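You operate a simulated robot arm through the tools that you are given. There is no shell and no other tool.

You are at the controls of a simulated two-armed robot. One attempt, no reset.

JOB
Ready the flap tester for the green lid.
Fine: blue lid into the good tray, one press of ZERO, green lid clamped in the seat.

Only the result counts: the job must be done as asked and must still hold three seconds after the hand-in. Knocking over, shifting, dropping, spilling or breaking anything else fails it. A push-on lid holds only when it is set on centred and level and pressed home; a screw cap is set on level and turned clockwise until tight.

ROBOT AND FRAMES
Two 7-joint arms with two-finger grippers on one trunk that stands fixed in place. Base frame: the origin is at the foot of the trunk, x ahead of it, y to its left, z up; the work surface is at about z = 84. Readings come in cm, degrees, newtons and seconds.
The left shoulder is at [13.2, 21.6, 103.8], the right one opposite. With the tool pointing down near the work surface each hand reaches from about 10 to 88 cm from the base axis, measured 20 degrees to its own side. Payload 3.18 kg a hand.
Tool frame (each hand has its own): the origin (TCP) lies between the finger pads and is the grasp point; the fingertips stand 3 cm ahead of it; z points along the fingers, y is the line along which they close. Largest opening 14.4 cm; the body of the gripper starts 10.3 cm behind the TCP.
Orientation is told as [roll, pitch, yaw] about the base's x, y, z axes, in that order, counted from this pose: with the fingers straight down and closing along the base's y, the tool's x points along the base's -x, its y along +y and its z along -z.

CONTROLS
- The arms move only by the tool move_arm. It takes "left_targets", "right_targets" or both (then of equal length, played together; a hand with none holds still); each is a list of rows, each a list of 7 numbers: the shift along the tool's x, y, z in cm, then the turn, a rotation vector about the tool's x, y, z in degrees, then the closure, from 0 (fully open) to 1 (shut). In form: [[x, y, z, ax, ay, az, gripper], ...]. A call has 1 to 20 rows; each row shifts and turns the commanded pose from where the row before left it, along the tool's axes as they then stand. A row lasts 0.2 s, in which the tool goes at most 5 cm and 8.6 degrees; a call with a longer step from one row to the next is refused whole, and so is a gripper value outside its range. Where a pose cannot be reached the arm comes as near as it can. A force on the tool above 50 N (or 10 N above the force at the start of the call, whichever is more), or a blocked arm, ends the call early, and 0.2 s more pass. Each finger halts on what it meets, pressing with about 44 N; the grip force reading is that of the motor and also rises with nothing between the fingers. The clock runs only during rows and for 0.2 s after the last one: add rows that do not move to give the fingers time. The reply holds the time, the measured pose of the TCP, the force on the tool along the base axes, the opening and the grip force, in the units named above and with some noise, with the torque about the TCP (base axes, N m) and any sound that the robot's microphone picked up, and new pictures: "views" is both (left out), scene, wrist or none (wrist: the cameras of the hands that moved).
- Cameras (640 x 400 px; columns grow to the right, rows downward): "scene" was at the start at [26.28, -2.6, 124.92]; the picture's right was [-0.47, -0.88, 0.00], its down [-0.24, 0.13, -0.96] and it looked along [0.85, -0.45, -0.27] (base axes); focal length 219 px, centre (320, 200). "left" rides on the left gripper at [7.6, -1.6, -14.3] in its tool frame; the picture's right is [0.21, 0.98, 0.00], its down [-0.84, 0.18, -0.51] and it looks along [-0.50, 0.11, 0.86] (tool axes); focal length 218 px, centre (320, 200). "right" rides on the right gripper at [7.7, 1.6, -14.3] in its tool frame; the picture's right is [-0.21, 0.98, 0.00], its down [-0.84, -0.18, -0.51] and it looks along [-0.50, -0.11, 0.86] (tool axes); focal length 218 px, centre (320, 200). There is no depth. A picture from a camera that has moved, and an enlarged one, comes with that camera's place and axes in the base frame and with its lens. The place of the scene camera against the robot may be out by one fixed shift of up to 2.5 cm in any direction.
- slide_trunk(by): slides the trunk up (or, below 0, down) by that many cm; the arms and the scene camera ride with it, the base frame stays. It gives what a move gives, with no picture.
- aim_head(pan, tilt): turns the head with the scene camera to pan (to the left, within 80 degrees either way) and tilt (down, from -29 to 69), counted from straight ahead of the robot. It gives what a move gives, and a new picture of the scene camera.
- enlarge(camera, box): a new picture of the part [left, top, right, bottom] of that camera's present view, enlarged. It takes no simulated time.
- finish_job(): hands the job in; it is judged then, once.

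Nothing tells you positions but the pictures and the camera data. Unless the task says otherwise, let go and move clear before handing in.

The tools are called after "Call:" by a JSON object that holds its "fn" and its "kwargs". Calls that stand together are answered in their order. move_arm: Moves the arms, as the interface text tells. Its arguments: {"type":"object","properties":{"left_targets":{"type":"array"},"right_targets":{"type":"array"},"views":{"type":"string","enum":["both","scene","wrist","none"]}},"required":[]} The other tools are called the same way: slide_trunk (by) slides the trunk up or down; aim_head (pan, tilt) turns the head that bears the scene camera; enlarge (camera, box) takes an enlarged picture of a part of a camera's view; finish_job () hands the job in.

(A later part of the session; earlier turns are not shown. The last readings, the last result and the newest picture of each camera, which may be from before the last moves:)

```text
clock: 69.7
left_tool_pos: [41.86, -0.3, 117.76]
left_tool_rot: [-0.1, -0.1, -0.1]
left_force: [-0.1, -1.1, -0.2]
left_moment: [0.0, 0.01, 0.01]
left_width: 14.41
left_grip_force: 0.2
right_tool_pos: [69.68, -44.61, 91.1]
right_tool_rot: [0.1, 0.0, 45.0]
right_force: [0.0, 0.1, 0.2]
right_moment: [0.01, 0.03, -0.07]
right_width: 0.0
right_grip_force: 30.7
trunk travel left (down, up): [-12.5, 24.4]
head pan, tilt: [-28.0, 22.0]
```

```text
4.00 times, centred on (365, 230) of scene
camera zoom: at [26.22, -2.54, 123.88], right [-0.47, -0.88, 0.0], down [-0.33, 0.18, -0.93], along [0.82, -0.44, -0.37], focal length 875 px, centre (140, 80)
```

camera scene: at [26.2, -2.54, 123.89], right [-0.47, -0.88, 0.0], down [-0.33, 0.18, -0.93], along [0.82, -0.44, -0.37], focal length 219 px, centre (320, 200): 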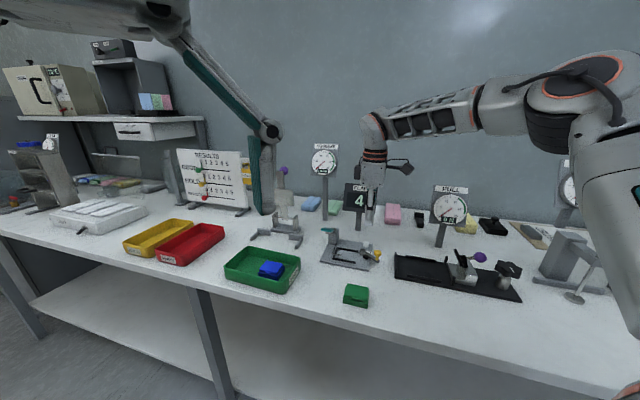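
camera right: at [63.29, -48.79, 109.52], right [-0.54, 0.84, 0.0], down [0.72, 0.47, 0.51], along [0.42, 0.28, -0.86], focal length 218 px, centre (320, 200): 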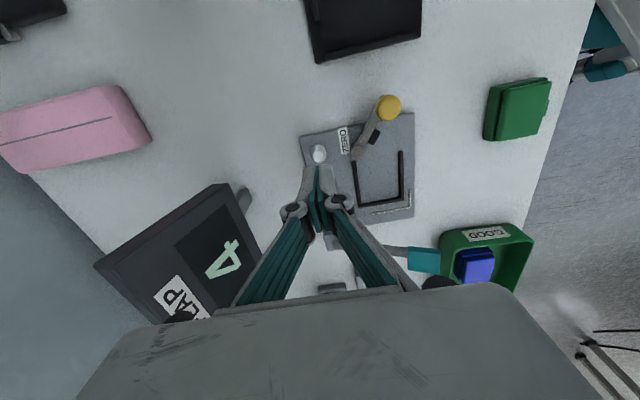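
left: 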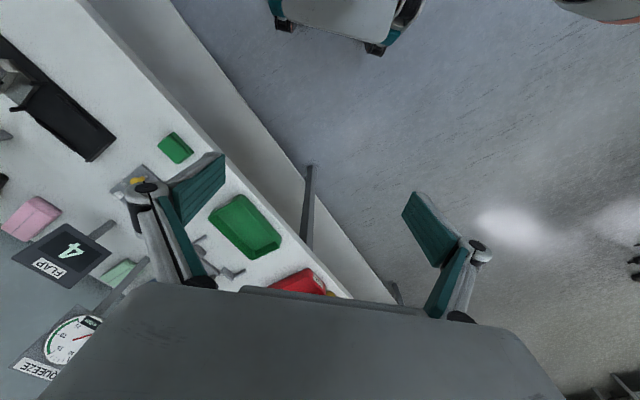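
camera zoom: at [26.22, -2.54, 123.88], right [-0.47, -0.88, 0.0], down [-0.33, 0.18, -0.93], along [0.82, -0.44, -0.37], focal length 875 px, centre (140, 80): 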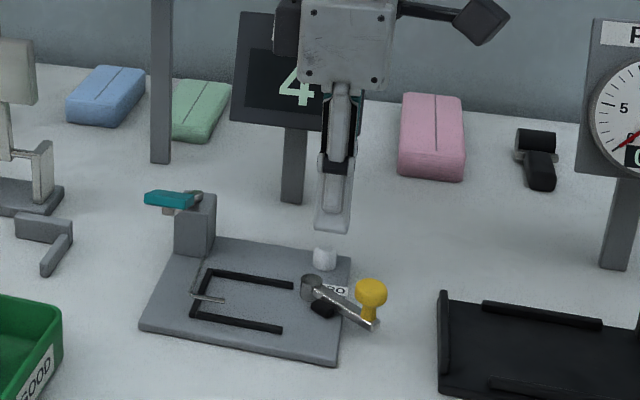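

Just above the button. Pressing down slowly now, watching force, sound and the display.

Call:
{"fn": "move_arm", "kwargs": {"right_targets": [[0, 0, 0.3, 0, 0, 0, 1], [0, 0, 0.3, 0, 0, 0, 1], [0, 0, 0.3, 0, 0, 0, 1], [0, 0, 0.2, 0, 0, 0, 1]], "views": "none"}}

Call:
{"fn": "enlarge", "kwargs": {"camera": "scene", "box": [310, 180, 420, 280]}}

```text
clock: 70.7
left_tool_pos: [42.02, -0.24, 117.74]
left_tool_rot: [0.0, 0.0, -0.1]
left_force: [-0.5, 0.3, 0.2]
left_moment: [-0.02, -0.01, -0.01]
left_width: 14.41
left_grip_force: 0.1
right_tool_pos: [69.71, -44.63, 89.96]
right_tool_rot: [0.2, 0.0, 45.0]
right_force: [0.5, 0.2, 0.9]
right_moment: [0.03, 0.0, -0.02]
right_width: 0.0
right_grip_force: 31.3
trunk travel left (down, up): [-12.5, 24.4]
head pan, tilt: [-28.0, 22.0]
```

```text
4.00 times, centred on (365, 230) of scene
camera zoom: at [26.24, -2.55, 123.87], right [-0.47, -0.88, 0.0], down [-0.33, 0.18, -0.93], along [0.82, -0.44, -0.37], focal length 875 px, centre (140, 80)
```

zoom: 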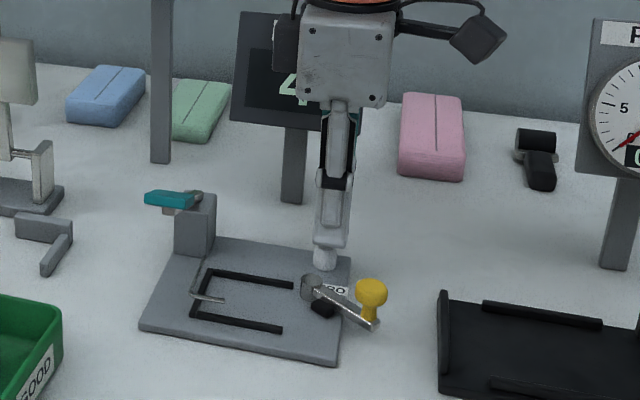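

Nearly at contact. Continuing in 0.2 cm steps.

Call:
{"fn": "move_arm", "kwargs": {"right_targets": [[0, 0, 0.2, 0, 0, 0, 1], [0, 0, 0.2, 0, 0, 0, 1]], "views": "none"}}

Call:
{"fn": "enlarge", "kwargs": {"camera": "scene", "box": [330, 180, 400, 280]}}

```text
clock: 71.3
left_tool_pos: [41.89, -0.12, 117.68]
left_tool_rot: [0.0, 0.0, -0.1]
left_force: [0.1, -0.4, -0.3]
left_moment: [-0.03, 0.03, -0.01]
left_width: 14.4
left_grip_force: 0.1
right_tool_pos: [69.54, -44.64, 89.44]
right_tool_rot: [0.1, 0.0, 45.0]
right_force: [0.6, -0.4, -0.6]
right_moment: [0.01, 0.03, -0.02]
right_width: 0.0
right_grip_force: 30.5
trunk travel left (down, up): [-12.5, 24.4]
head pan, tilt: [-28.0, 22.0]
```

```text
4.00 times, centred on (365, 230) of scene
camera zoom: at [26.24, -2.55, 123.87], right [-0.47, -0.88, 0.0], down [-0.33, 0.18, -0.93], along [0.82, -0.44, -0.37], focal length 875 px, centre (140, 80)
```

zoom: 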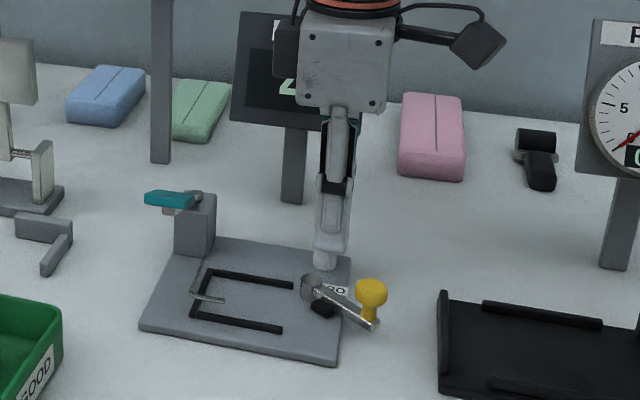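

Call:
{"fn": "move_arm", "kwargs": {"right_targets": [[0, 0, 0.2, 0, 0, 0, 1]], "views": "none"}}

Call:
{"fn": "move_arm", "kwargs": {"right_targets": [[0, 0, 0.15, 0, 0, 0, 1]], "views": "none"}}

Call:
{"fn": "enlarge", "kwargs": {"camera": "scene", "box": [330, 180, 400, 280]}}

```text
clock: 71.7
left_tool_pos: [41.87, -0.08, 117.7]
left_tool_rot: [0.0, 0.0, 0.0]
left_force: [0.1, 0.2, 0.1]
left_moment: [-0.01, 0.0, -0.03]
left_width: 14.39
left_grip_force: 0.0
right_tool_pos: [69.57, -44.62, 89.28]
right_tool_rot: [0.1, 0.1, 45.0]
right_force: [-0.5, -0.2, 0.2]
right_moment: [-0.01, 0.0, -0.01]
right_width: 0.0
right_grip_force: 30.6
trunk travel left (down, up): [-12.5, 24.4]
head pan, tilt: [-28.0, 22.0]
```

```text
clock: 72.1
left_tool_pos: [41.87, -0.13, 117.74]
left_tool_rot: [-0.1, 0.1, 0.0]
left_force: [-0.4, 0.4, -0.2]
left_moment: [0.0, -0.04, -0.04]
left_width: 14.37
left_grip_force: 0.0
right_tool_pos: [69.64, -44.59, 89.21]
right_tool_rot: [0.0, 0.0, 45.0]
right_force: [0.1, -0.5, -0.3]
right_moment: [-0.01, 0.03, 0.01]
right_width: 0.0
right_grip_force: 31.2
trunk travel left (down, up): [-12.5, 24.4]
head pan, tilt: [-28.0, 22.0]
```

```text
4.00 times, centred on (365, 230) of scene
camera zoom: at [26.24, -2.55, 123.87], right [-0.47, -0.88, 0.0], down [-0.33, 0.18, -0.93], along [0.82, -0.44, -0.37], focal length 875 px, centre (140, 80)
```

zoom: 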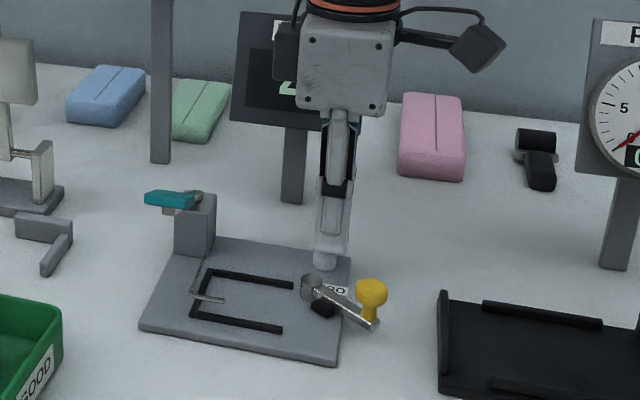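

Not touching yet. Continuing carefully.

Call:
{"fn": "move_arm", "kwargs": {"right_targets": [[0, 0, 0.2, 0, 0, 0, 1]], "views": "none"}}

Call:
{"fn": "move_arm", "kwargs": {"right_targets": [[0, 0, 0.15, 0, 0, 0, 1]], "views": "none"}}

Call:
{"fn": "enlarge", "kwargs": {"camera": "scene", "box": [330, 180, 400, 280]}}

```text
clock: 72.5
left_tool_pos: [41.9, -0.21, 117.73]
left_tool_rot: [0.0, 0.0, -0.1]
left_force: [0.3, -0.1, 0.3]
left_moment: [-0.02, -0.02, -0.02]
left_width: 14.4
left_grip_force: 0.1
right_tool_pos: [69.63, -44.65, 88.95]
right_tool_rot: [0.0, 0.0, 45.0]
right_force: [0.6, 0.3, 0.6]
right_moment: [-0.04, 0.01, -0.01]
right_width: 0.6
right_grip_force: 30.7
trunk travel left (down, up): [-12.5, 24.4]
head pan, tilt: [-28.0, 22.0]
```

```text
clock: 72.9
left_tool_pos: [41.89, -0.21, 117.77]
left_tool_rot: [0.0, -0.1, 0.0]
left_force: [0.0, 0.6, -0.5]
left_moment: [0.02, 0.01, 0.0]
left_width: 14.4
left_grip_force: 0.0
right_tool_pos: [69.59, -44.68, 88.79]
right_tool_rot: [0.1, 0.0, 45.0]
right_force: [0.9, -0.4, 0.8]
right_moment: [-0.03, -0.02, 0.03]
right_width: 0.59
right_grip_force: 30.3
trunk travel left (down, up): [-12.5, 24.4]
head pan, tilt: [-28.0, 22.0]
```

```text
4.00 times, centred on (365, 230) of scene
camera zoom: at [26.23, -2.54, 123.88], right [-0.47, -0.88, 0.0], down [-0.33, 0.18, -0.93], along [0.82, -0.44, -0.37], focal length 875 px, centre (140, 80)
```

zoom: 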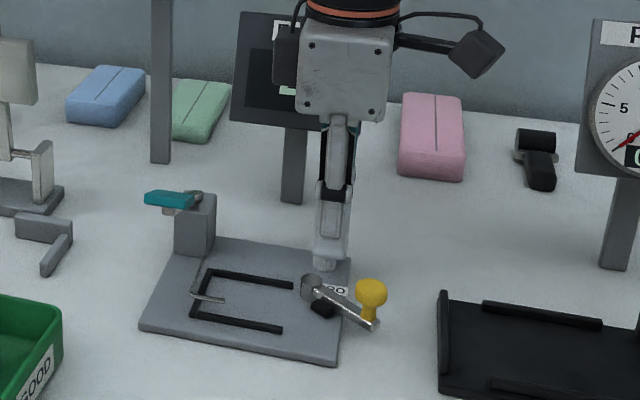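

The fingers parted by 0.6 cm, so the button's dome is nosing between the fingertips. Let me look closely before pressing more.

Call:
{"fn": "enlarge", "kwargs": {"camera": "right", "box": [270, 120, 370, 210]}}

Call:
{"fn": "enlarge", "kwargs": {"camera": "right", "box": [0, 100, 300, 330]}}

Call:
{"fn": "enlarge", "kwargs": {"camera": "scene", "box": [345, 220, 385, 260]}}

```text
4.44 times, centred on (320, 165) of right
camera zoom: at [63.17, -48.85, 103.04], right [-0.54, 0.84, 0.0], down [0.72, 0.47, 0.51], along [0.43, 0.28, -0.86], focal length 970 px, centre (320, 356)
```

zoom: 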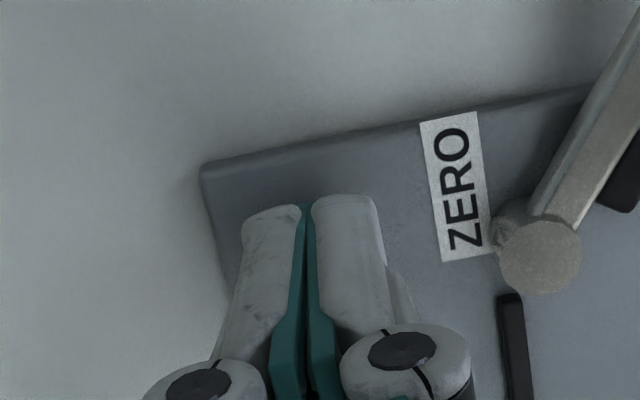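

```text
1.74 times, centred on (150, 215) of right
camera zoom: at [63.17, -48.85, 103.04], right [-0.54, 0.84, 0.0], down [0.72, 0.47, 0.51], along [0.43, 0.28, -0.86], focal length 380 px, centre (616, 174)
```

zoom: 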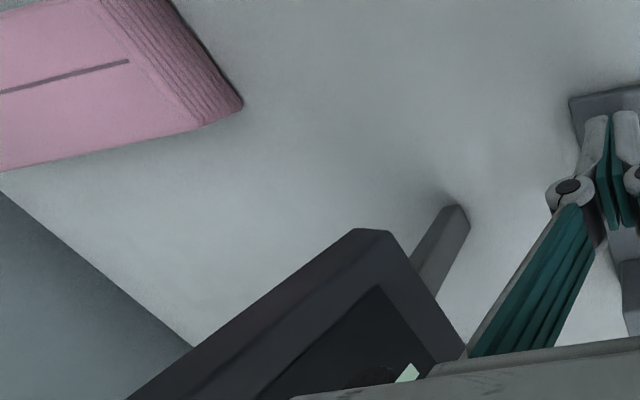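

```text
10.00 times, centred on (365, 240) of scene
camera zoom: at [26.23, -2.54, 123.88], right [-0.47, -0.88, 0.0], down [-0.33, 0.18, -0.93], along [0.82, -0.44, -0.37], focal length 2187 px, centre (-130, -200)
```

zoom: 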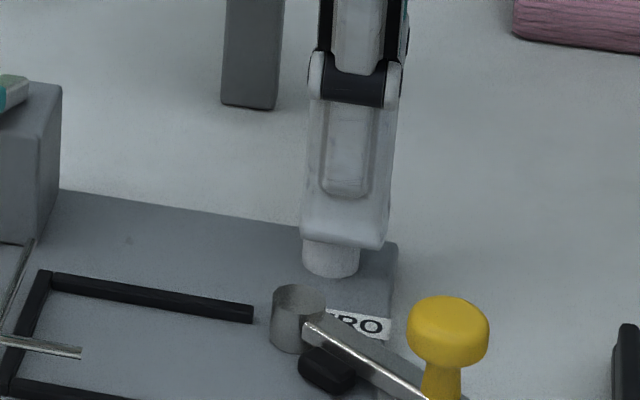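

The dome is slipping between the two closed fingertips. I'll lift off, check the display still reads 4, and then re-press with a single fingertip centred on the button.

Call:
{"fn": "move_arm", "kwargs": {"right_targets": [[0, 0, -0.5, 0, 0, 0, 1], [0, 0, -1.0, 0, 0, 0, 1], [0, 0, -1.5, 0, 0, 0, 1], [0, 0, 0, 0, 0, 0, 1]], "views": "none"}}

Call:
{"fn": "enlarge", "kwargs": {"camera": "right", "box": [0, 100, 300, 330]}}

Call:
{"fn": "enlarge", "kwargs": {"camera": "scene", "box": [330, 180, 400, 280]}}

Call:
{"fn": "enlarge", "kwargs": {"camera": "right", "box": [270, 120, 370, 210]}}

```text
clock: 73.9
left_tool_pos: [41.83, -0.22, 117.82]
left_tool_rot: [0.0, 0.0, 0.0]
left_force: [1.1, 0.4, 0.1]
left_moment: [0.01, 0.02, 0.01]
left_width: 14.41
left_grip_force: 0.0
right_tool_pos: [69.68, -44.64, 91.73]
right_tool_rot: [0.1, 0.0, 45.0]
right_force: [0.0, -0.1, -0.6]
right_moment: [0.02, 0.03, 0.03]
right_width: 0.01
right_grip_force: 30.6
trunk travel left (down, up): [-12.5, 24.4]
head pan, tilt: [-28.0, 22.0]
```

```text
1.74 times, centred on (150, 215) of right
camera zoom: at [63.18, -48.84, 106.02], right [-0.54, 0.84, 0.0], down [0.72, 0.47, 0.51], along [0.42, 0.28, -0.86], focal length 380 px, centre (616, 174)
```

zoom: 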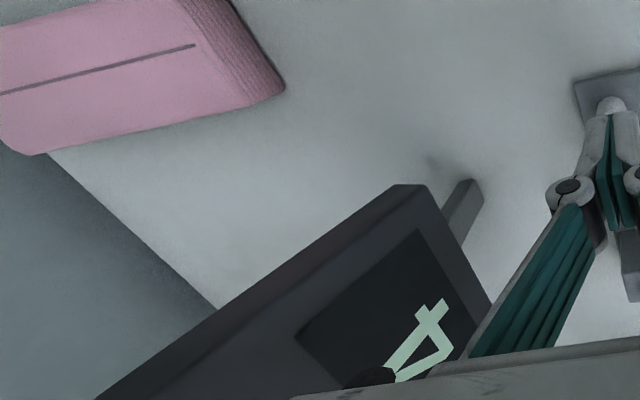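

```text
4.00 times, centred on (365, 230) of scene
camera zoom: at [26.26, -2.55, 123.86], right [-0.47, -0.88, 0.0], down [-0.33, 0.18, -0.93], along [0.82, -0.44, -0.37], focal length 875 px, centre (140, 80)
```

zoom: 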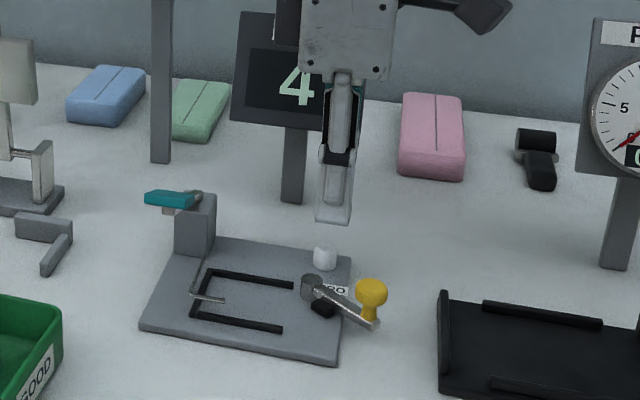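

```text
4.44 times, centred on (320, 165) of right
camera zoom: at [63.18, -48.84, 106.02], right [-0.54, 0.84, 0.0], down [0.72, 0.47, 0.51], along [0.42, 0.28, -0.86], focal length 970 px, centre (320, 356)
```

zoom: 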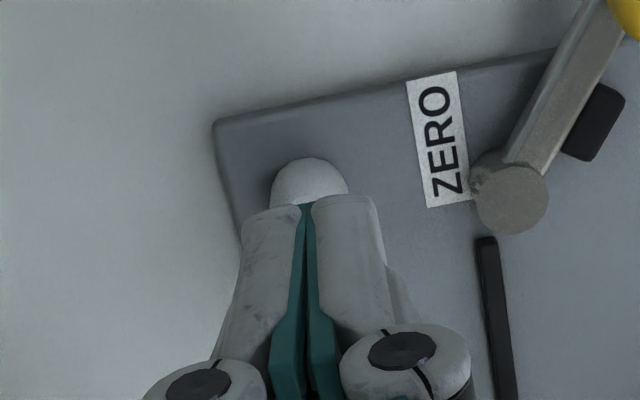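

Display still reads 4, so no press has registered. Shifting 0.75 cm so one fingertip is squarely over the button, then pressing.

Call:
{"fn": "move_arm", "kwargs": {"right_targets": [[0, 0.75, 0, 0, 0, 0, 1], [0, 0, 1.0, 0, 0, 0, 1], [0, 0, 0.7, 0, 0, 0, 1], [0, 0, 0.3, 0, 0, 0, 1], [0, 0, 0, 0, 0, 0, 1]], "views": "none"}}

Call:
{"fn": "enlarge", "kwargs": {"camera": "scene", "box": [330, 180, 400, 280]}}

Call:
{"fn": "enlarge", "kwargs": {"camera": "right", "box": [270, 120, 370, 210]}}

```text
clock: 75.1
left_tool_pos: [41.78, -0.27, 117.77]
left_tool_rot: [0.0, 0.1, -0.1]
left_force: [0.3, 0.2, 0.1]
left_moment: [0.0, 0.01, 0.0]
left_width: 14.4
left_grip_force: 0.1
right_tool_pos: [69.13, -44.19, 89.8]
right_tool_rot: [0.1, 0.1, 45.1]
right_force: [0.2, 0.3, 0.7]
right_moment: [0.0, -0.01, -0.02]
right_width: 0.0
right_grip_force: 30.3
trunk travel left (down, up): [-12.5, 24.4]
head pan, tilt: [-28.0, 22.0]
```

```text
4.00 times, centred on (365, 230) of scene
camera zoom: at [26.23, -2.55, 123.87], right [-0.47, -0.88, 0.0], down [-0.33, 0.18, -0.93], along [0.82, -0.44, -0.37], focal length 875 px, centre (140, 80)
```

zoom: 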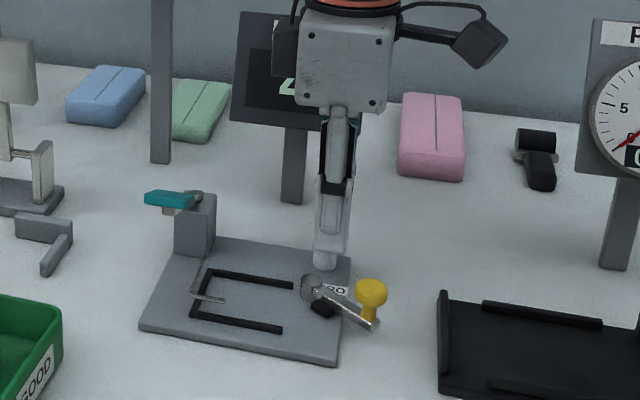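

```text
4.44 times, centred on (320, 165) of right
camera zoom: at [62.66, -48.34, 103.97], right [-0.54, 0.84, 0.0], down [0.72, 0.47, 0.51], along [0.42, 0.28, -0.86], focal length 970 px, centre (320, 356)
```

zoom: 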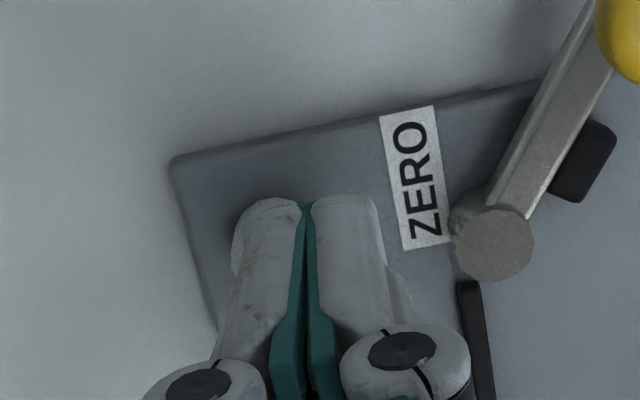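

The button is under the rear fingertip now. Pressing in small steps.

Call:
{"fn": "move_arm", "kwargs": {"right_targets": [[0, 0, 0.3, 0, 0, 0, 1], [0, 0, 0.2, 0, 0, 0, 1]], "views": "none"}}

Call:
{"fn": "move_arm", "kwargs": {"right_targets": [[0, 0, 0.2, 0, 0, 0, 1]], "views": "none"}}

Call:
{"fn": "move_arm", "kwargs": {"right_targets": [[0, 0, 0.2, 0, 0, 0, 1]], "views": "none"}}

Call:
{"fn": "enlarge", "kwargs": {"camera": "scene", "box": [330, 180, 400, 280]}}

```text
clock: 75.7
left_tool_pos: [41.98, -0.18, 117.89]
left_tool_rot: [0.0, -0.1, 0.0]
left_force: [0.5, 0.0, -0.2]
left_moment: [0.0, 0.01, 0.03]
left_width: 14.43
left_grip_force: 0.1
right_tool_pos: [69.1, -44.07, 89.28]
right_tool_rot: [0.1, 0.0, 45.0]
right_force: [-0.9, 0.0, -0.1]
right_moment: [0.01, -0.01, 0.01]
right_width: 0.0
right_grip_force: 30.7
trunk travel left (down, up): [-12.5, 24.4]
head pan, tilt: [-28.0, 22.0]
```

```text
clock: 76.1
left_tool_pos: [41.86, -0.21, 117.68]
left_tool_rot: [-0.1, 0.0, 0.1]
left_force: [0.6, -1.4, 0.1]
left_moment: [0.0, -0.03, 0.0]
left_width: 14.38
left_grip_force: 0.0
right_tool_pos: [69.14, -44.16, 89.18]
right_tool_rot: [0.2, -0.1, 45.0]
right_force: [1.0, -0.1, -0.6]
right_moment: [0.01, -0.01, -0.01]
right_width: 0.0
right_grip_force: 30.5
trunk travel left (down, up): [-12.5, 24.4]
head pan, tilt: [-28.0, 22.0]
```

```text
clock: 76.5
left_tool_pos: [41.83, -0.22, 117.78]
left_tool_rot: [0.1, -0.1, 0.0]
left_force: [0.2, -0.3, 0.7]
left_moment: [0.01, -0.01, 0.02]
left_width: 14.38
left_grip_force: 0.0
right_tool_pos: [69.16, -44.04, 88.9]
right_tool_rot: [0.1, 0.0, 45.0]
right_force: [-0.2, -0.1, 0.0]
right_moment: [0.02, 0.01, 0.02]
right_width: 0.0
right_grip_force: 30.4
trunk travel left (down, up): [-12.5, 24.4]
head pan, tilt: [-28.0, 22.0]
```

```text
4.00 times, centred on (365, 230) of scene
camera zoom: at [26.23, -2.55, 123.87], right [-0.47, -0.88, 0.0], down [-0.33, 0.18, -0.93], along [0.82, -0.44, -0.37], focal length 875 px, centre (140, 80)
```

zoom: 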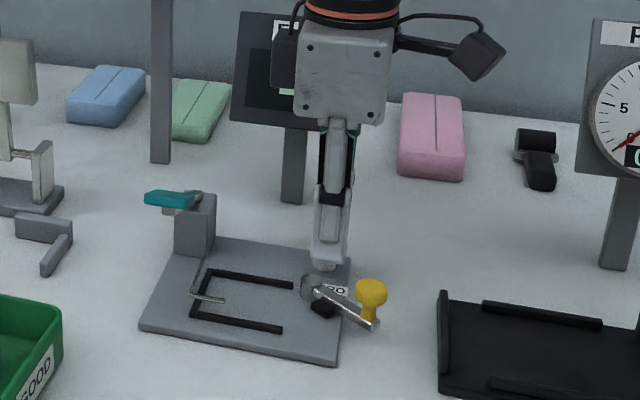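

Call:
{"fn": "move_arm", "kwargs": {"right_targets": [[0, 0, 0.15, 0, 0, 0, 1]], "views": "none"}}

Call:
{"fn": "move_arm", "kwargs": {"right_targets": [[0, 0, 0.15, 0, 0, 0, 1]], "views": "none"}}

Call:
{"fn": "enlarge", "kwargs": {"camera": "scene", "box": [345, 220, 385, 260]}}

Call:
{"fn": "enlarge", "kwargs": {"camera": "right", "box": [270, 120, 370, 210]}}

```text
clock: 76.9
left_tool_pos: [41.92, -0.18, 117.74]
left_tool_rot: [0.0, 0.0, -0.1]
left_force: [-0.9, 0.7, 0.9]
left_moment: [0.01, 0.01, 0.03]
left_width: 14.37
left_grip_force: 0.1
right_tool_pos: [69.13, -44.01, 88.89]
right_tool_rot: [0.1, -0.1, 44.9]
right_force: [-0.4, -0.5, 0.6]
right_moment: [-0.03, -0.01, 0.01]
right_width: 0.0
right_grip_force: 30.7
trunk travel left (down, up): [-12.5, 24.4]
head pan, tilt: [-28.0, 22.0]
```

```text
clock: 77.3
left_tool_pos: [41.81, -0.18, 117.68]
left_tool_rot: [-0.1, 0.0, 0.1]
left_force: [0.9, -1.1, -0.1]
left_moment: [-0.01, 0.01, 0.02]
left_width: 14.42
left_grip_force: 0.0
right_tool_pos: [69.03, -44.08, 88.69]
right_tool_rot: [0.1, 0.0, 45.0]
right_force: [-0.3, 0.4, 1.4]
right_moment: [0.01, -0.01, -0.01]
right_width: 0.02
right_grip_force: 30.9
trunk travel left (down, up): [-12.5, 24.4]
head pan, tilt: [-28.0, 22.0]
heard: click
```

```text
10.00 times, centred on (365, 240) of scene
camera zoom: at [26.22, -2.53, 123.88], right [-0.47, -0.88, 0.0], down [-0.33, 0.18, -0.93], along [0.82, -0.44, -0.37], focal length 2187 px, centre (-130, -200)
```

zoom: 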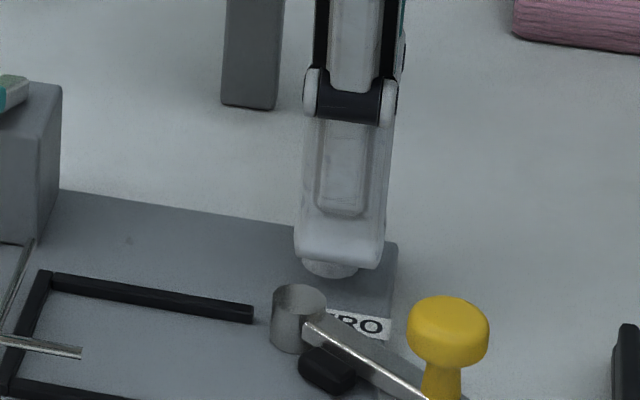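

```text
4.44 times, centred on (320, 165) of right
camera zoom: at [62.64, -48.26, 102.88], right [-0.54, 0.84, 0.0], down [0.72, 0.47, 0.51], along [0.42, 0.28, -0.86], focal length 970 px, centre (320, 356)
```

zoom: 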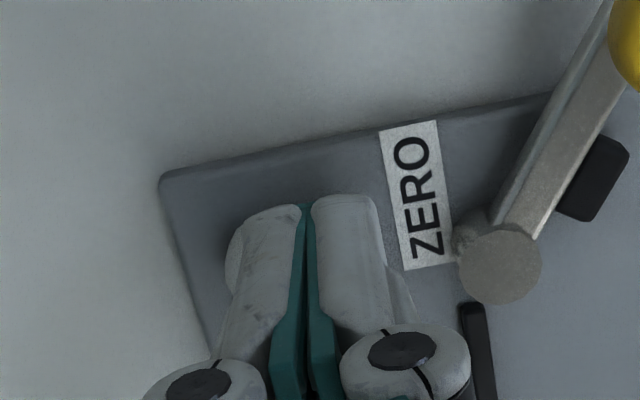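

A click was heard: the press registered. Lifting straight off now and checking the display.

Call:
{"fn": "move_arm", "kwargs": {"right_targets": [[0, 0, -1.0, 0, 0, 0, 1], [0, 0, -3, 0, 0, 0, 1], [0, 0, -4, 0, 0, 0, 1], [0, 0, -4, 0, 0, 0, 0.8], [0, 0, 0, 0, 0, 0, 0.6]], "views": "scene"}}

Call:
{"fn": "enlarge", "kwargs": {"camera": "scene", "box": [330, 180, 400, 280]}}

Call:
{"fn": "enlarge", "kwargs": {"camera": "right", "box": [0, 100, 300, 330]}}

```text
clock: 78.5
left_tool_pos: [41.86, -0.27, 117.75]
left_tool_rot: [-0.1, 0.1, -0.1]
left_force: [-0.1, -0.2, -0.4]
left_moment: [0.01, 0.0, -0.01]
left_width: 14.38
left_grip_force: 0.1
right_tool_pos: [69.26, -44.17, 100.54]
right_tool_rot: [0.2, 0.1, 45.0]
right_force: [-0.2, 0.3, -0.6]
right_moment: [-0.04, 0.05, -0.02]
right_width: 5.78
right_grip_force: 0.1
trunk travel left (down, up): [-12.5, 24.4]
head pan, tilt: [-28.0, 22.0]
camera scene: at [26.29, -2.56, 123.84], right [-0.47, -0.88, 0.0], down [-0.33, 0.18, -0.93], along [0.82, -0.44, -0.38], focal length 219 px, centre (320, 200)
```

scene: 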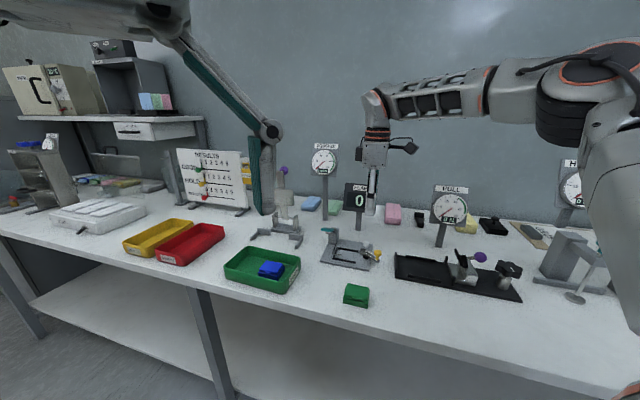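

```text
4.00 times, centred on (365, 230) of scene
camera zoom: at [26.29, -2.56, 123.84], right [-0.47, -0.88, 0.0], down [-0.33, 0.18, -0.93], along [0.82, -0.44, -0.38], focal length 875 px, centre (140, 80)
```

zoom: 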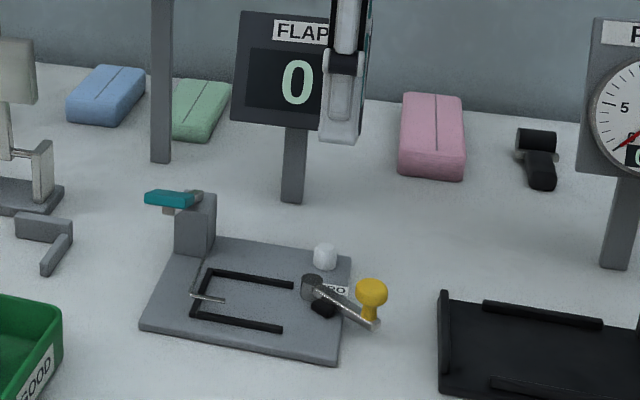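

```text
1.74 times, centred on (150, 215) of right
camera zoom: at [62.79, -48.45, 114.73], right [-0.54, 0.84, 0.0], down [0.72, 0.47, 0.51], along [0.42, 0.28, -0.86], focal length 380 px, centre (616, 174)
```

zoom: 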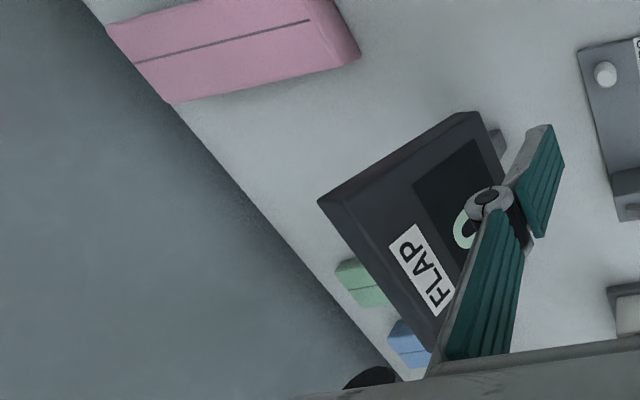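

The display reads 0: exactly one ZERO press done. Now for the green lid: moving above it with the fingers open.

Call:
{"fn": "move_arm", "kwargs": {"right_targets": [[0.3, 4.0, 0, 0, 0, 0, 0.5], [0.3, 4.0, 0, 0, 0, 0, 0.5], [0.3, 4.0, 0, 0, 0, 0, 0.5], [0.3, 4.0, 0, 0, 0, 0, 0.5], [0.3, 4.0, 0, 0, 0, 0, 0.5], [0, 0, 3, 0, 0, 0, 0.5], [0, 0, 3, 0, 0, 0, 0.5], [0, 0, 0, 0, 0, 0, 0.5]], "views": "both"}}

Call:
{"fn": "enlarge", "kwargs": {"camera": "right", "box": [220, 90, 420, 230]}}

```text
clock: 80.3
left_tool_pos: [41.88, -0.15, 117.68]
left_tool_rot: [0.0, 0.0, 0.0]
left_force: [0.1, -0.7, -0.6]
left_moment: [-0.04, -0.03, -0.02]
left_width: 14.41
left_grip_force: 0.0
right_tool_pos: [53.88, -31.18, 94.75]
right_tool_rot: [0.1, 0.0, 44.9]
right_force: [1.2, 0.8, 0.9]
right_moment: [-0.01, -0.01, 0.03]
right_width: 7.23
right_grip_force: 0.1
trunk travel left (down, up): [-12.5, 24.4]
head pan, tilt: [-28.0, 22.0]
camera scene: at [26.21, -2.54, 123.89], right [-0.47, -0.88, 0.0], down [-0.33, 0.18, -0.93], along [0.82, -0.44, -0.37], focal length 219 px, centre (320, 200)
camera right: at [47.47, -35.3, 108.92], right [-0.54, 0.84, 0.0], down [0.72, 0.47, 0.51], along [0.43, 0.28, -0.86], focal length 218 px, centre (320, 200)
```

scene: 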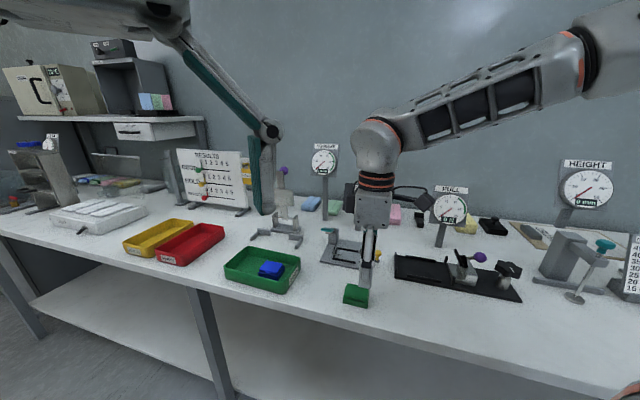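
right: 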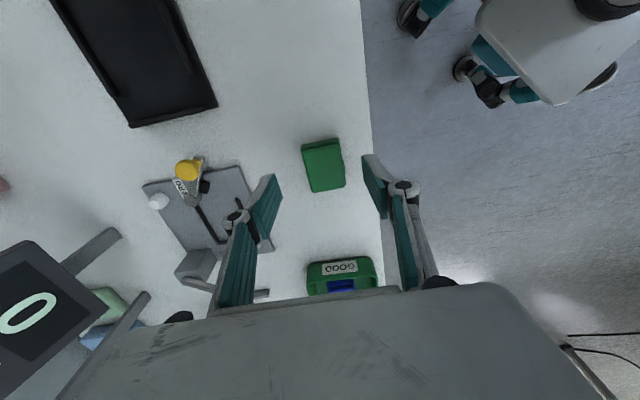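

```text
2.86 times, centred on (320, 160) of right
camera zoom: at [47.47, -35.3, 108.92], right [-0.54, 0.84, 0.0], down [0.72, 0.47, 0.51], along [0.43, 0.28, -0.86], focal length 624 px, centre (320, 314)
```

zoom: 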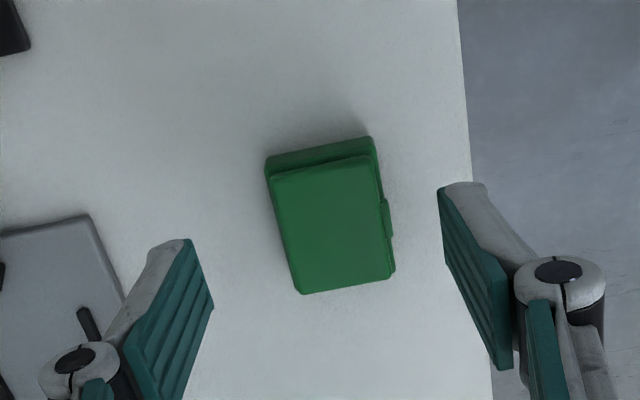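

The green lid sits at the same orientation; it's 0.27 cm off laterally compared to how the blue one was approached. Correcting and descending to grip height.

Call:
{"fn": "move_arm", "kwargs": {"right_targets": [[0, 0.27, 2, 0, 0, 0, 0.5], [0, 0, 2, 0, 0, 0, 0.5], [0, 0, 1.5, 0, 0, 0, 0.5], [0, 0, 0.8, 0, 0, 0, 0.5], [0, 0, 0, 0, 0, 0, 0.5]], "views": "none"}}

Call:
{"fn": "enlarge", "kwargs": {"camera": "right", "box": [220, 80, 420, 220]}}

Call:
{"fn": "enlarge", "kwargs": {"camera": "scene", "box": [325, 260, 395, 320]}}

```text
clock: 81.5
left_tool_pos: [41.8, -0.2, 117.74]
left_tool_rot: [0.0, -0.1, 0.0]
left_force: [1.2, -0.1, -0.5]
left_moment: [-0.02, -0.02, 0.02]
left_width: 14.39
left_grip_force: 0.2
right_tool_pos: [53.71, -30.8, 88.3]
right_tool_rot: [0.1, 0.1, 45.0]
right_force: [-0.4, -0.3, 0.5]
right_moment: [0.01, -0.01, -0.01]
right_width: 7.2
right_grip_force: 0.1
trunk travel left (down, up): [-12.5, 24.4]
head pan, tilt: [-28.0, 22.0]
```

```text
2.86 times, centred on (320, 150) of right
camera zoom: at [47.28, -35.07, 102.62], right [-0.54, 0.84, 0.0], down [0.72, 0.47, 0.51], along [0.42, 0.28, -0.86], focal length 624 px, centre (320, 343)
```

zoom: 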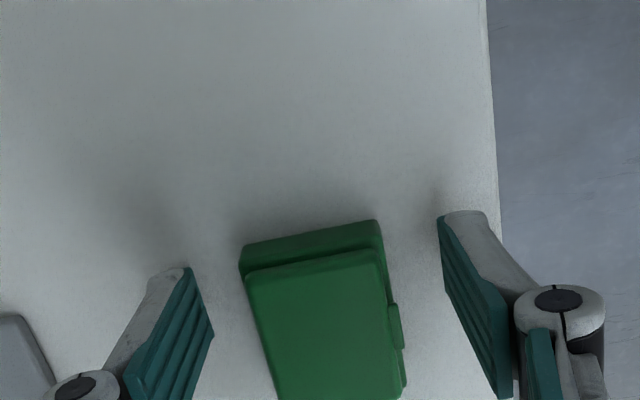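

```text
6.67 times, centred on (360, 290) of scene
camera zoom: at [26.22, -2.55, 123.88], right [-0.47, -0.88, 0.0], down [-0.33, 0.18, -0.93], along [0.82, -0.44, -0.37], focal length 1458 px, centre (53, -400)
```

zoom: 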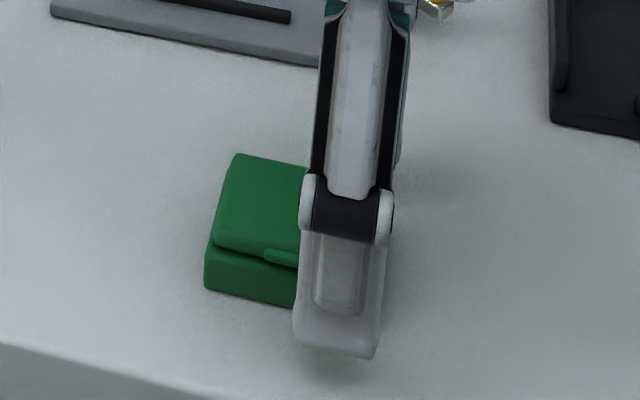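

Alignment matches the earlier grasp. Closing on the green lid.

Call:
{"fn": "move_arm", "kwargs": {"right_targets": [[0, 0, 0, 0, 0, 0, 0.65], [0, 0, 0, 0, 0, 0, 0.8], [0, 0, 0, 0, 0, 0, 0.8]], "views": "none"}}

Call:
{"fn": "enlarge", "kwargs": {"camera": "right", "box": [220, 80, 420, 220]}}

Call:
{"fn": "enlarge", "kwargs": {"camera": "scene", "box": [325, 260, 395, 320]}}

```text
clock: 82.3
left_tool_pos: [41.84, -0.2, 117.78]
left_tool_rot: [-0.1, 0.0, 0.0]
left_force: [-0.7, -0.9, 0.6]
left_moment: [-0.03, 0.0, 0.0]
left_width: 14.43
left_grip_force: 0.0
right_tool_pos: [53.79, -30.9, 88.49]
right_tool_rot: [-0.1, -0.1, 45.0]
right_force: [1.1, -1.5, 6.8]
right_moment: [-0.05, -0.01, 0.03]
right_width: 3.83
right_grip_force: 44.2
trunk travel left (down, up): [-12.5, 24.4]
head pan, tilt: [-28.0, 22.0]
```

```text
2.86 times, centred on (320, 150) of right
camera zoom: at [47.27, -35.05, 102.7], right [-0.54, 0.84, 0.0], down [0.72, 0.47, 0.51], along [0.43, 0.28, -0.86], focal length 624 px, centre (320, 343)
```

zoom: 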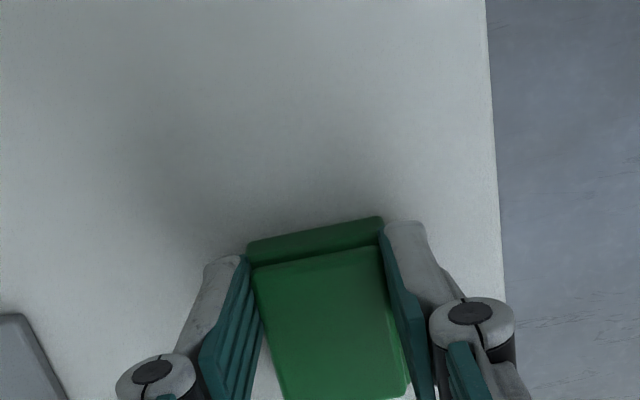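

```text
6.67 times, centred on (360, 290) of scene
camera zoom: at [26.19, -2.53, 123.89], right [-0.47, -0.88, 0.0], down [-0.33, 0.18, -0.93], along [0.82, -0.44, -0.37], focal length 1458 px, centre (53, -400)
```

zoom: 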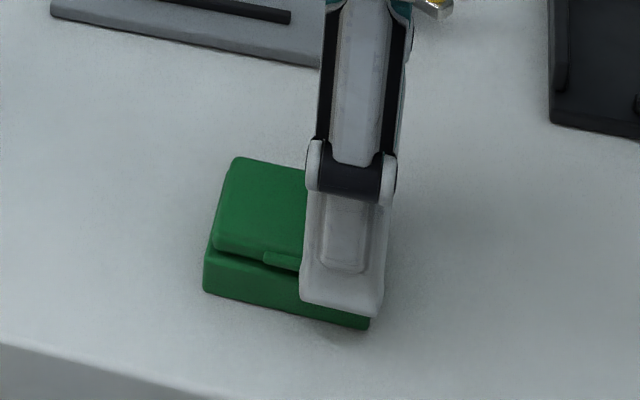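

Gripped at 3.83 cm. The lid sits 0.3 cm differently along the hand than the blue one did, which I'll compensate at the seat. Lifting and carrying it to above the seat.

Call:
{"fn": "move_arm", "kwargs": {"right_targets": [[0, 0, -1, 0, 0, 0, 0.8], [0, 0, -3, 0, 0, 0, 0.8], [0, 0, -3, 0, 0, 0, 0.8], [0, 0, -3, 0, 0, 0, 0.8], [-1.23, -3.61, 0, 0, 0, 0, 0.8], [-1.23, -3.61, 0, 0, 0, 0, 0.8], [-1.23, -3.61, 0, 0, 0, 0, 0.8], [-1.24, -3.61, 0, 0, 0, 0, 0.8], [0, 0, 0, 0, 0, 0, 0.8]], "views": "both"}}

Call:
{"fn": "enlarge", "kwargs": {"camera": "right", "box": [220, 90, 420, 230]}}

Call:
{"fn": "enlarge", "kwargs": {"camera": "scene", "box": [310, 210, 400, 280]}}

```text
clock: 84.3
left_tool_pos: [41.92, -0.22, 117.81]
left_tool_rot: [0.0, -0.1, 0.0]
left_force: [0.5, 0.5, -0.1]
left_moment: [-0.04, -0.01, 0.01]
left_width: 14.4
left_grip_force: 0.1
right_tool_pos: [67.39, -37.51, 98.52]
right_tool_rot: [0.0, 0.0, 44.9]
right_force: [-0.4, -0.6, 0.4]
right_moment: [0.02, -0.04, -0.01]
right_width: 3.83
right_grip_force: 44.2
trunk travel left (down, up): [-12.5, 24.4]
head pan, tilt: [-28.0, 22.0]
camera scene: at [26.15, -2.52, 123.92], right [-0.47, -0.88, 0.0], down [-0.33, 0.18, -0.93], along [0.82, -0.44, -0.37], focal length 219 px, centre (320, 200)
camera right: at [60.87, -41.72, 112.7], right [-0.54, 0.84, 0.0], down [0.72, 0.47, 0.51], along [0.43, 0.28, -0.86], focal length 218 px, centre (320, 200)
```

scene: 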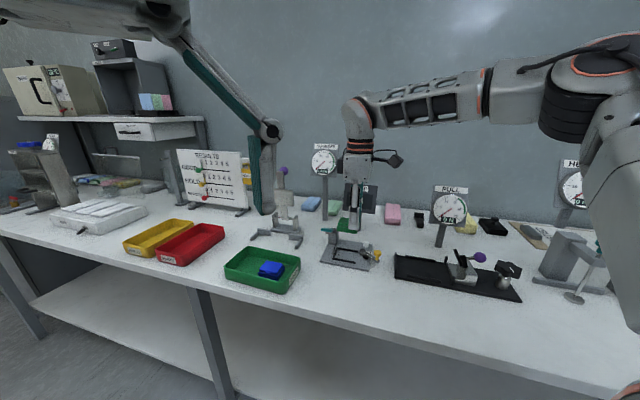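
right: 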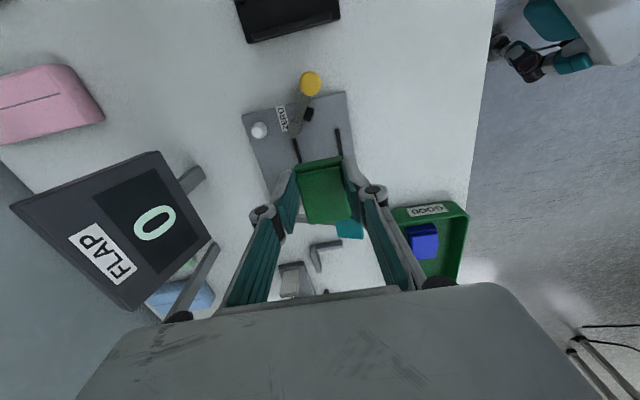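

```text
2.86 times, centred on (320, 160) of right
camera zoom: at [60.87, -41.72, 112.7], right [-0.54, 0.84, 0.0], down [0.72, 0.47, 0.51], along [0.43, 0.28, -0.86], focal length 624 px, centre (320, 314)
```

zoom: 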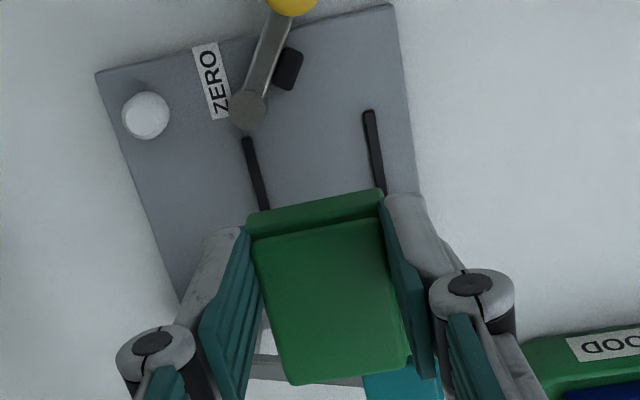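

```text
5.71 times, centred on (355, 245) of scene
camera zoom: at [26.15, -2.52, 123.92], right [-0.47, -0.88, 0.0], down [-0.33, 0.18, -0.93], along [0.82, -0.44, -0.37], focal length 1250 px, centre (120, -57)
```

zoom: 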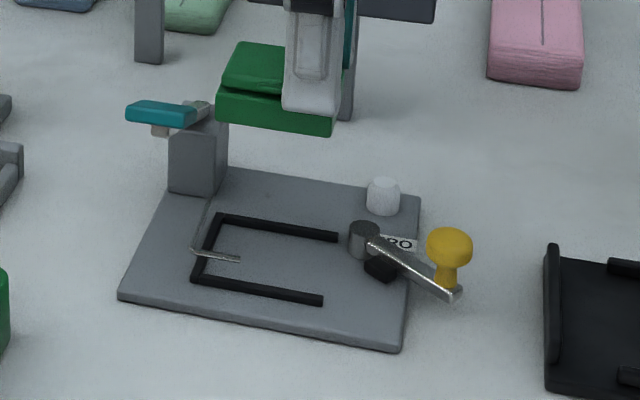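

Display 0, lid level, and the seat is clear. Measured against the rail ends, I need a small correction: 0.2 cm to the right and 0.25 cm toward the back. Then descending part-way.

Call:
{"fn": "move_arm", "kwargs": {"right_targets": [[0.2, -0.25, 0, 0, 0, 0, 0.8], [0, 0, 2.0, 0, 0, 0, 0.8], [0, 0, 2.0, 0, 0, 0, 0.8], [0, 0, 1.5, 0, 0, 0, 0.8], [0, 0, 0, 0, 0, 0, 0.8]], "views": "none"}}

Call:
{"fn": "enlarge", "kwargs": {"camera": "right", "box": [220, 80, 420, 220]}}

Call:
{"fn": "enlarge", "kwargs": {"camera": "scene", "box": [325, 225, 385, 275]}}

```text
clock: 85.5
left_tool_pos: [41.94, -0.1, 117.77]
left_tool_rot: [0.0, 0.0, 0.0]
left_force: [0.9, 0.3, 0.9]
left_moment: [0.02, -0.02, -0.04]
left_width: 14.39
left_grip_force: 0.1
right_tool_pos: [67.44, -37.96, 92.86]
right_tool_rot: [0.1, 0.0, 45.0]
right_force: [0.1, 0.5, -0.5]
right_moment: [-0.01, -0.01, 0.02]
right_width: 3.82
right_grip_force: 44.5
trunk travel left (down, up): [-12.5, 24.4]
head pan, tilt: [-28.0, 22.0]
```

```text
2.86 times, centred on (320, 150) of right
camera zoom: at [61.03, -42.1, 107.09], right [-0.54, 0.84, 0.0], down [0.72, 0.47, 0.51], along [0.42, 0.28, -0.86], focal length 624 px, centre (320, 343)
```

zoom: 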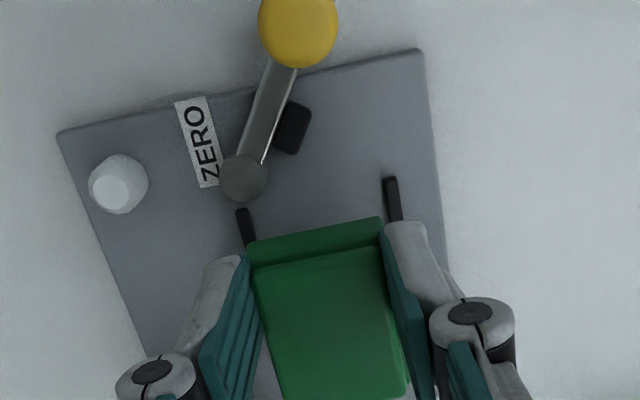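

```text
8.00 times, centred on (355, 250) of scene
camera zoom: at [26.21, -2.54, 123.88], right [-0.47, -0.88, 0.0], down [-0.33, 0.18, -0.93], along [0.82, -0.44, -0.37], focal length 1750 px, centre (40, -200)
```

zoom: 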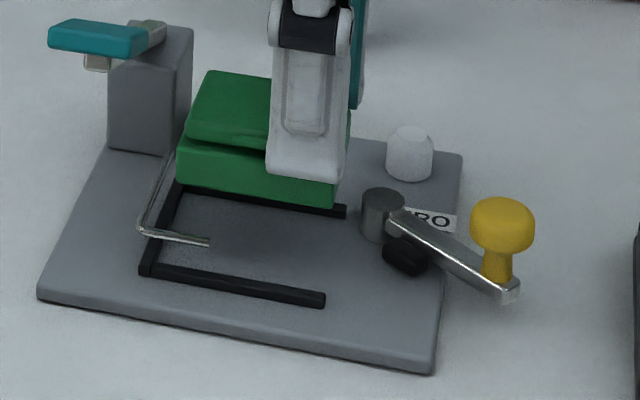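

Alignment with the rails is within about 0.1 cm. Lowering until the lid's bottom is just above rail height, then checking again.

Call:
{"fn": "move_arm", "kwargs": {"right_targets": [[0, 0.05, 1.0, 0, 0, 0, 0.8], [0, 0, 0.8, 0, 0, 0, 0.8], [0, 0, 0.4, 0, 0, 0, 0.8], [0, 0, 0, 0, 0, 0, 0.8]], "views": "none"}}

Call:
{"fn": "enlarge", "kwargs": {"camera": "right", "box": [220, 80, 420, 220]}}

Call:
{"fn": "enlarge", "kwargs": {"camera": "scene", "box": [325, 225, 385, 275]}}

```text
clock: 86.5
left_tool_pos: [41.81, -0.16, 117.75]
left_tool_rot: [0.0, -0.1, -0.1]
left_force: [-0.4, -0.5, 0.1]
left_moment: [0.0, -0.04, -0.01]
left_width: 14.39
left_grip_force: 0.0
right_tool_pos: [67.45, -37.93, 90.71]
right_tool_rot: [0.1, 0.1, 45.0]
right_force: [0.1, -0.1, 0.9]
right_moment: [0.03, 0.0, -0.01]
right_width: 3.84
right_grip_force: 43.9
trunk travel left (down, up): [-12.5, 24.4]
head pan, tilt: [-28.0, 22.0]
```

```text
2.86 times, centred on (320, 150) of right
camera zoom: at [61.01, -42.05, 104.89], right [-0.54, 0.84, 0.0], down [0.72, 0.47, 0.51], along [0.42, 0.28, -0.86], focal length 624 px, centre (320, 343)
```

zoom: 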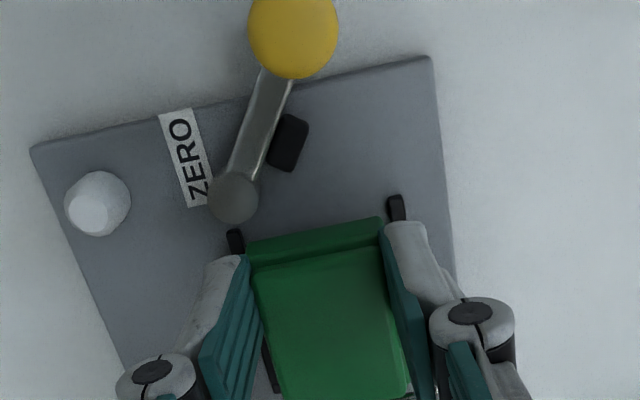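

```text
8.00 times, centred on (355, 250) of scene
camera zoom: at [26.23, -2.55, 123.87], right [-0.47, -0.88, 0.0], down [-0.33, 0.18, -0.93], along [0.82, -0.44, -0.37], focal length 1750 px, centre (40, -200)
```

zoom: 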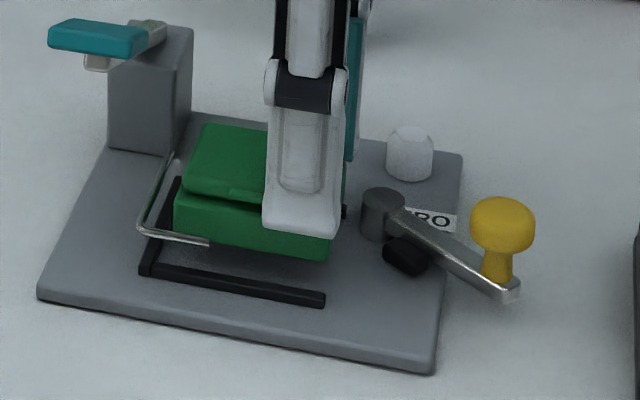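

The lid is just above the rails with clearance on the left rail and centred front-to-back. Lowering in small steps while watching the force.

Call:
{"fn": "move_arm", "kwargs": {"right_targets": [[0, 0, 0.3, 0, 0, 0, 0.8], [0, 0, 0.3, 0, 0, 0, 0.8], [0, 0, 0, 0, 0, 0, 0.8]], "views": "none"}}

Call:
{"fn": "move_arm", "kwargs": {"right_targets": [[0, 0, 0.2, 0, 0, 0, 0.8], [0, 0, 0.2, 0, 0, 0, 0.8], [0, 0, 0, 0, 0, 0, 0.8]], "views": "none"}}

Call:
{"fn": "enlarge", "kwargs": {"camera": "scene", "box": [325, 225, 385, 275]}}

```text
clock: 87.3
left_tool_pos: [41.86, -0.18, 117.68]
left_tool_rot: [0.1, 0.0, -0.1]
left_force: [-0.5, -0.6, -0.9]
left_moment: [0.0, 0.0, 0.02]
left_width: 14.41
left_grip_force: 0.0
right_tool_pos: [67.4, -37.85, 90.04]
right_tool_rot: [0.1, 0.0, 45.0]
right_force: [0.4, -0.3, 0.2]
right_moment: [0.03, 0.01, -0.03]
right_width: 3.81
right_grip_force: 44.1
trunk travel left (down, up): [-12.5, 24.4]
head pan, tilt: [-28.0, 22.0]
```

```text
clock: 88.1
left_tool_pos: [41.88, -0.26, 117.58]
left_tool_rot: [0.0, 0.0, 0.0]
left_force: [0.5, 1.1, -0.1]
left_moment: [-0.01, -0.02, -0.04]
left_width: 14.4
left_grip_force: 0.1
right_tool_pos: [67.53, -37.84, 89.58]
right_tool_rot: [0.1, 0.0, 45.0]
right_force: [-0.8, -0.2, -0.5]
right_moment: [0.0, 0.05, 0.0]
right_width: 3.83
right_grip_force: 43.9
trunk travel left (down, up): [-12.5, 24.4]
head pan, tilt: [-28.0, 22.0]
```

```text
8.00 times, centred on (355, 250) of scene
camera zoom: at [26.23, -2.55, 123.87], right [-0.47, -0.88, 0.0], down [-0.33, 0.18, -0.93], along [0.82, -0.44, -0.37], focal length 1750 px, centre (40, -200)
```

zoom: 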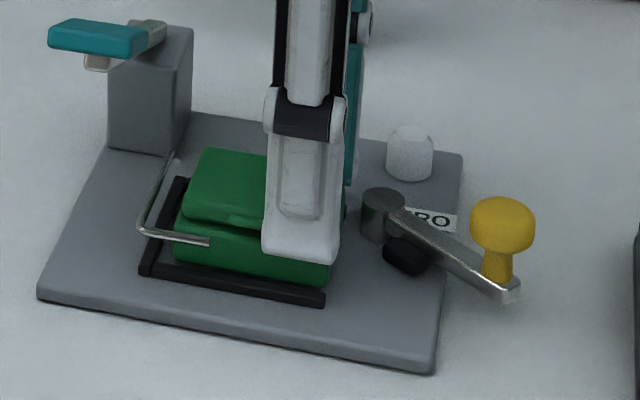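

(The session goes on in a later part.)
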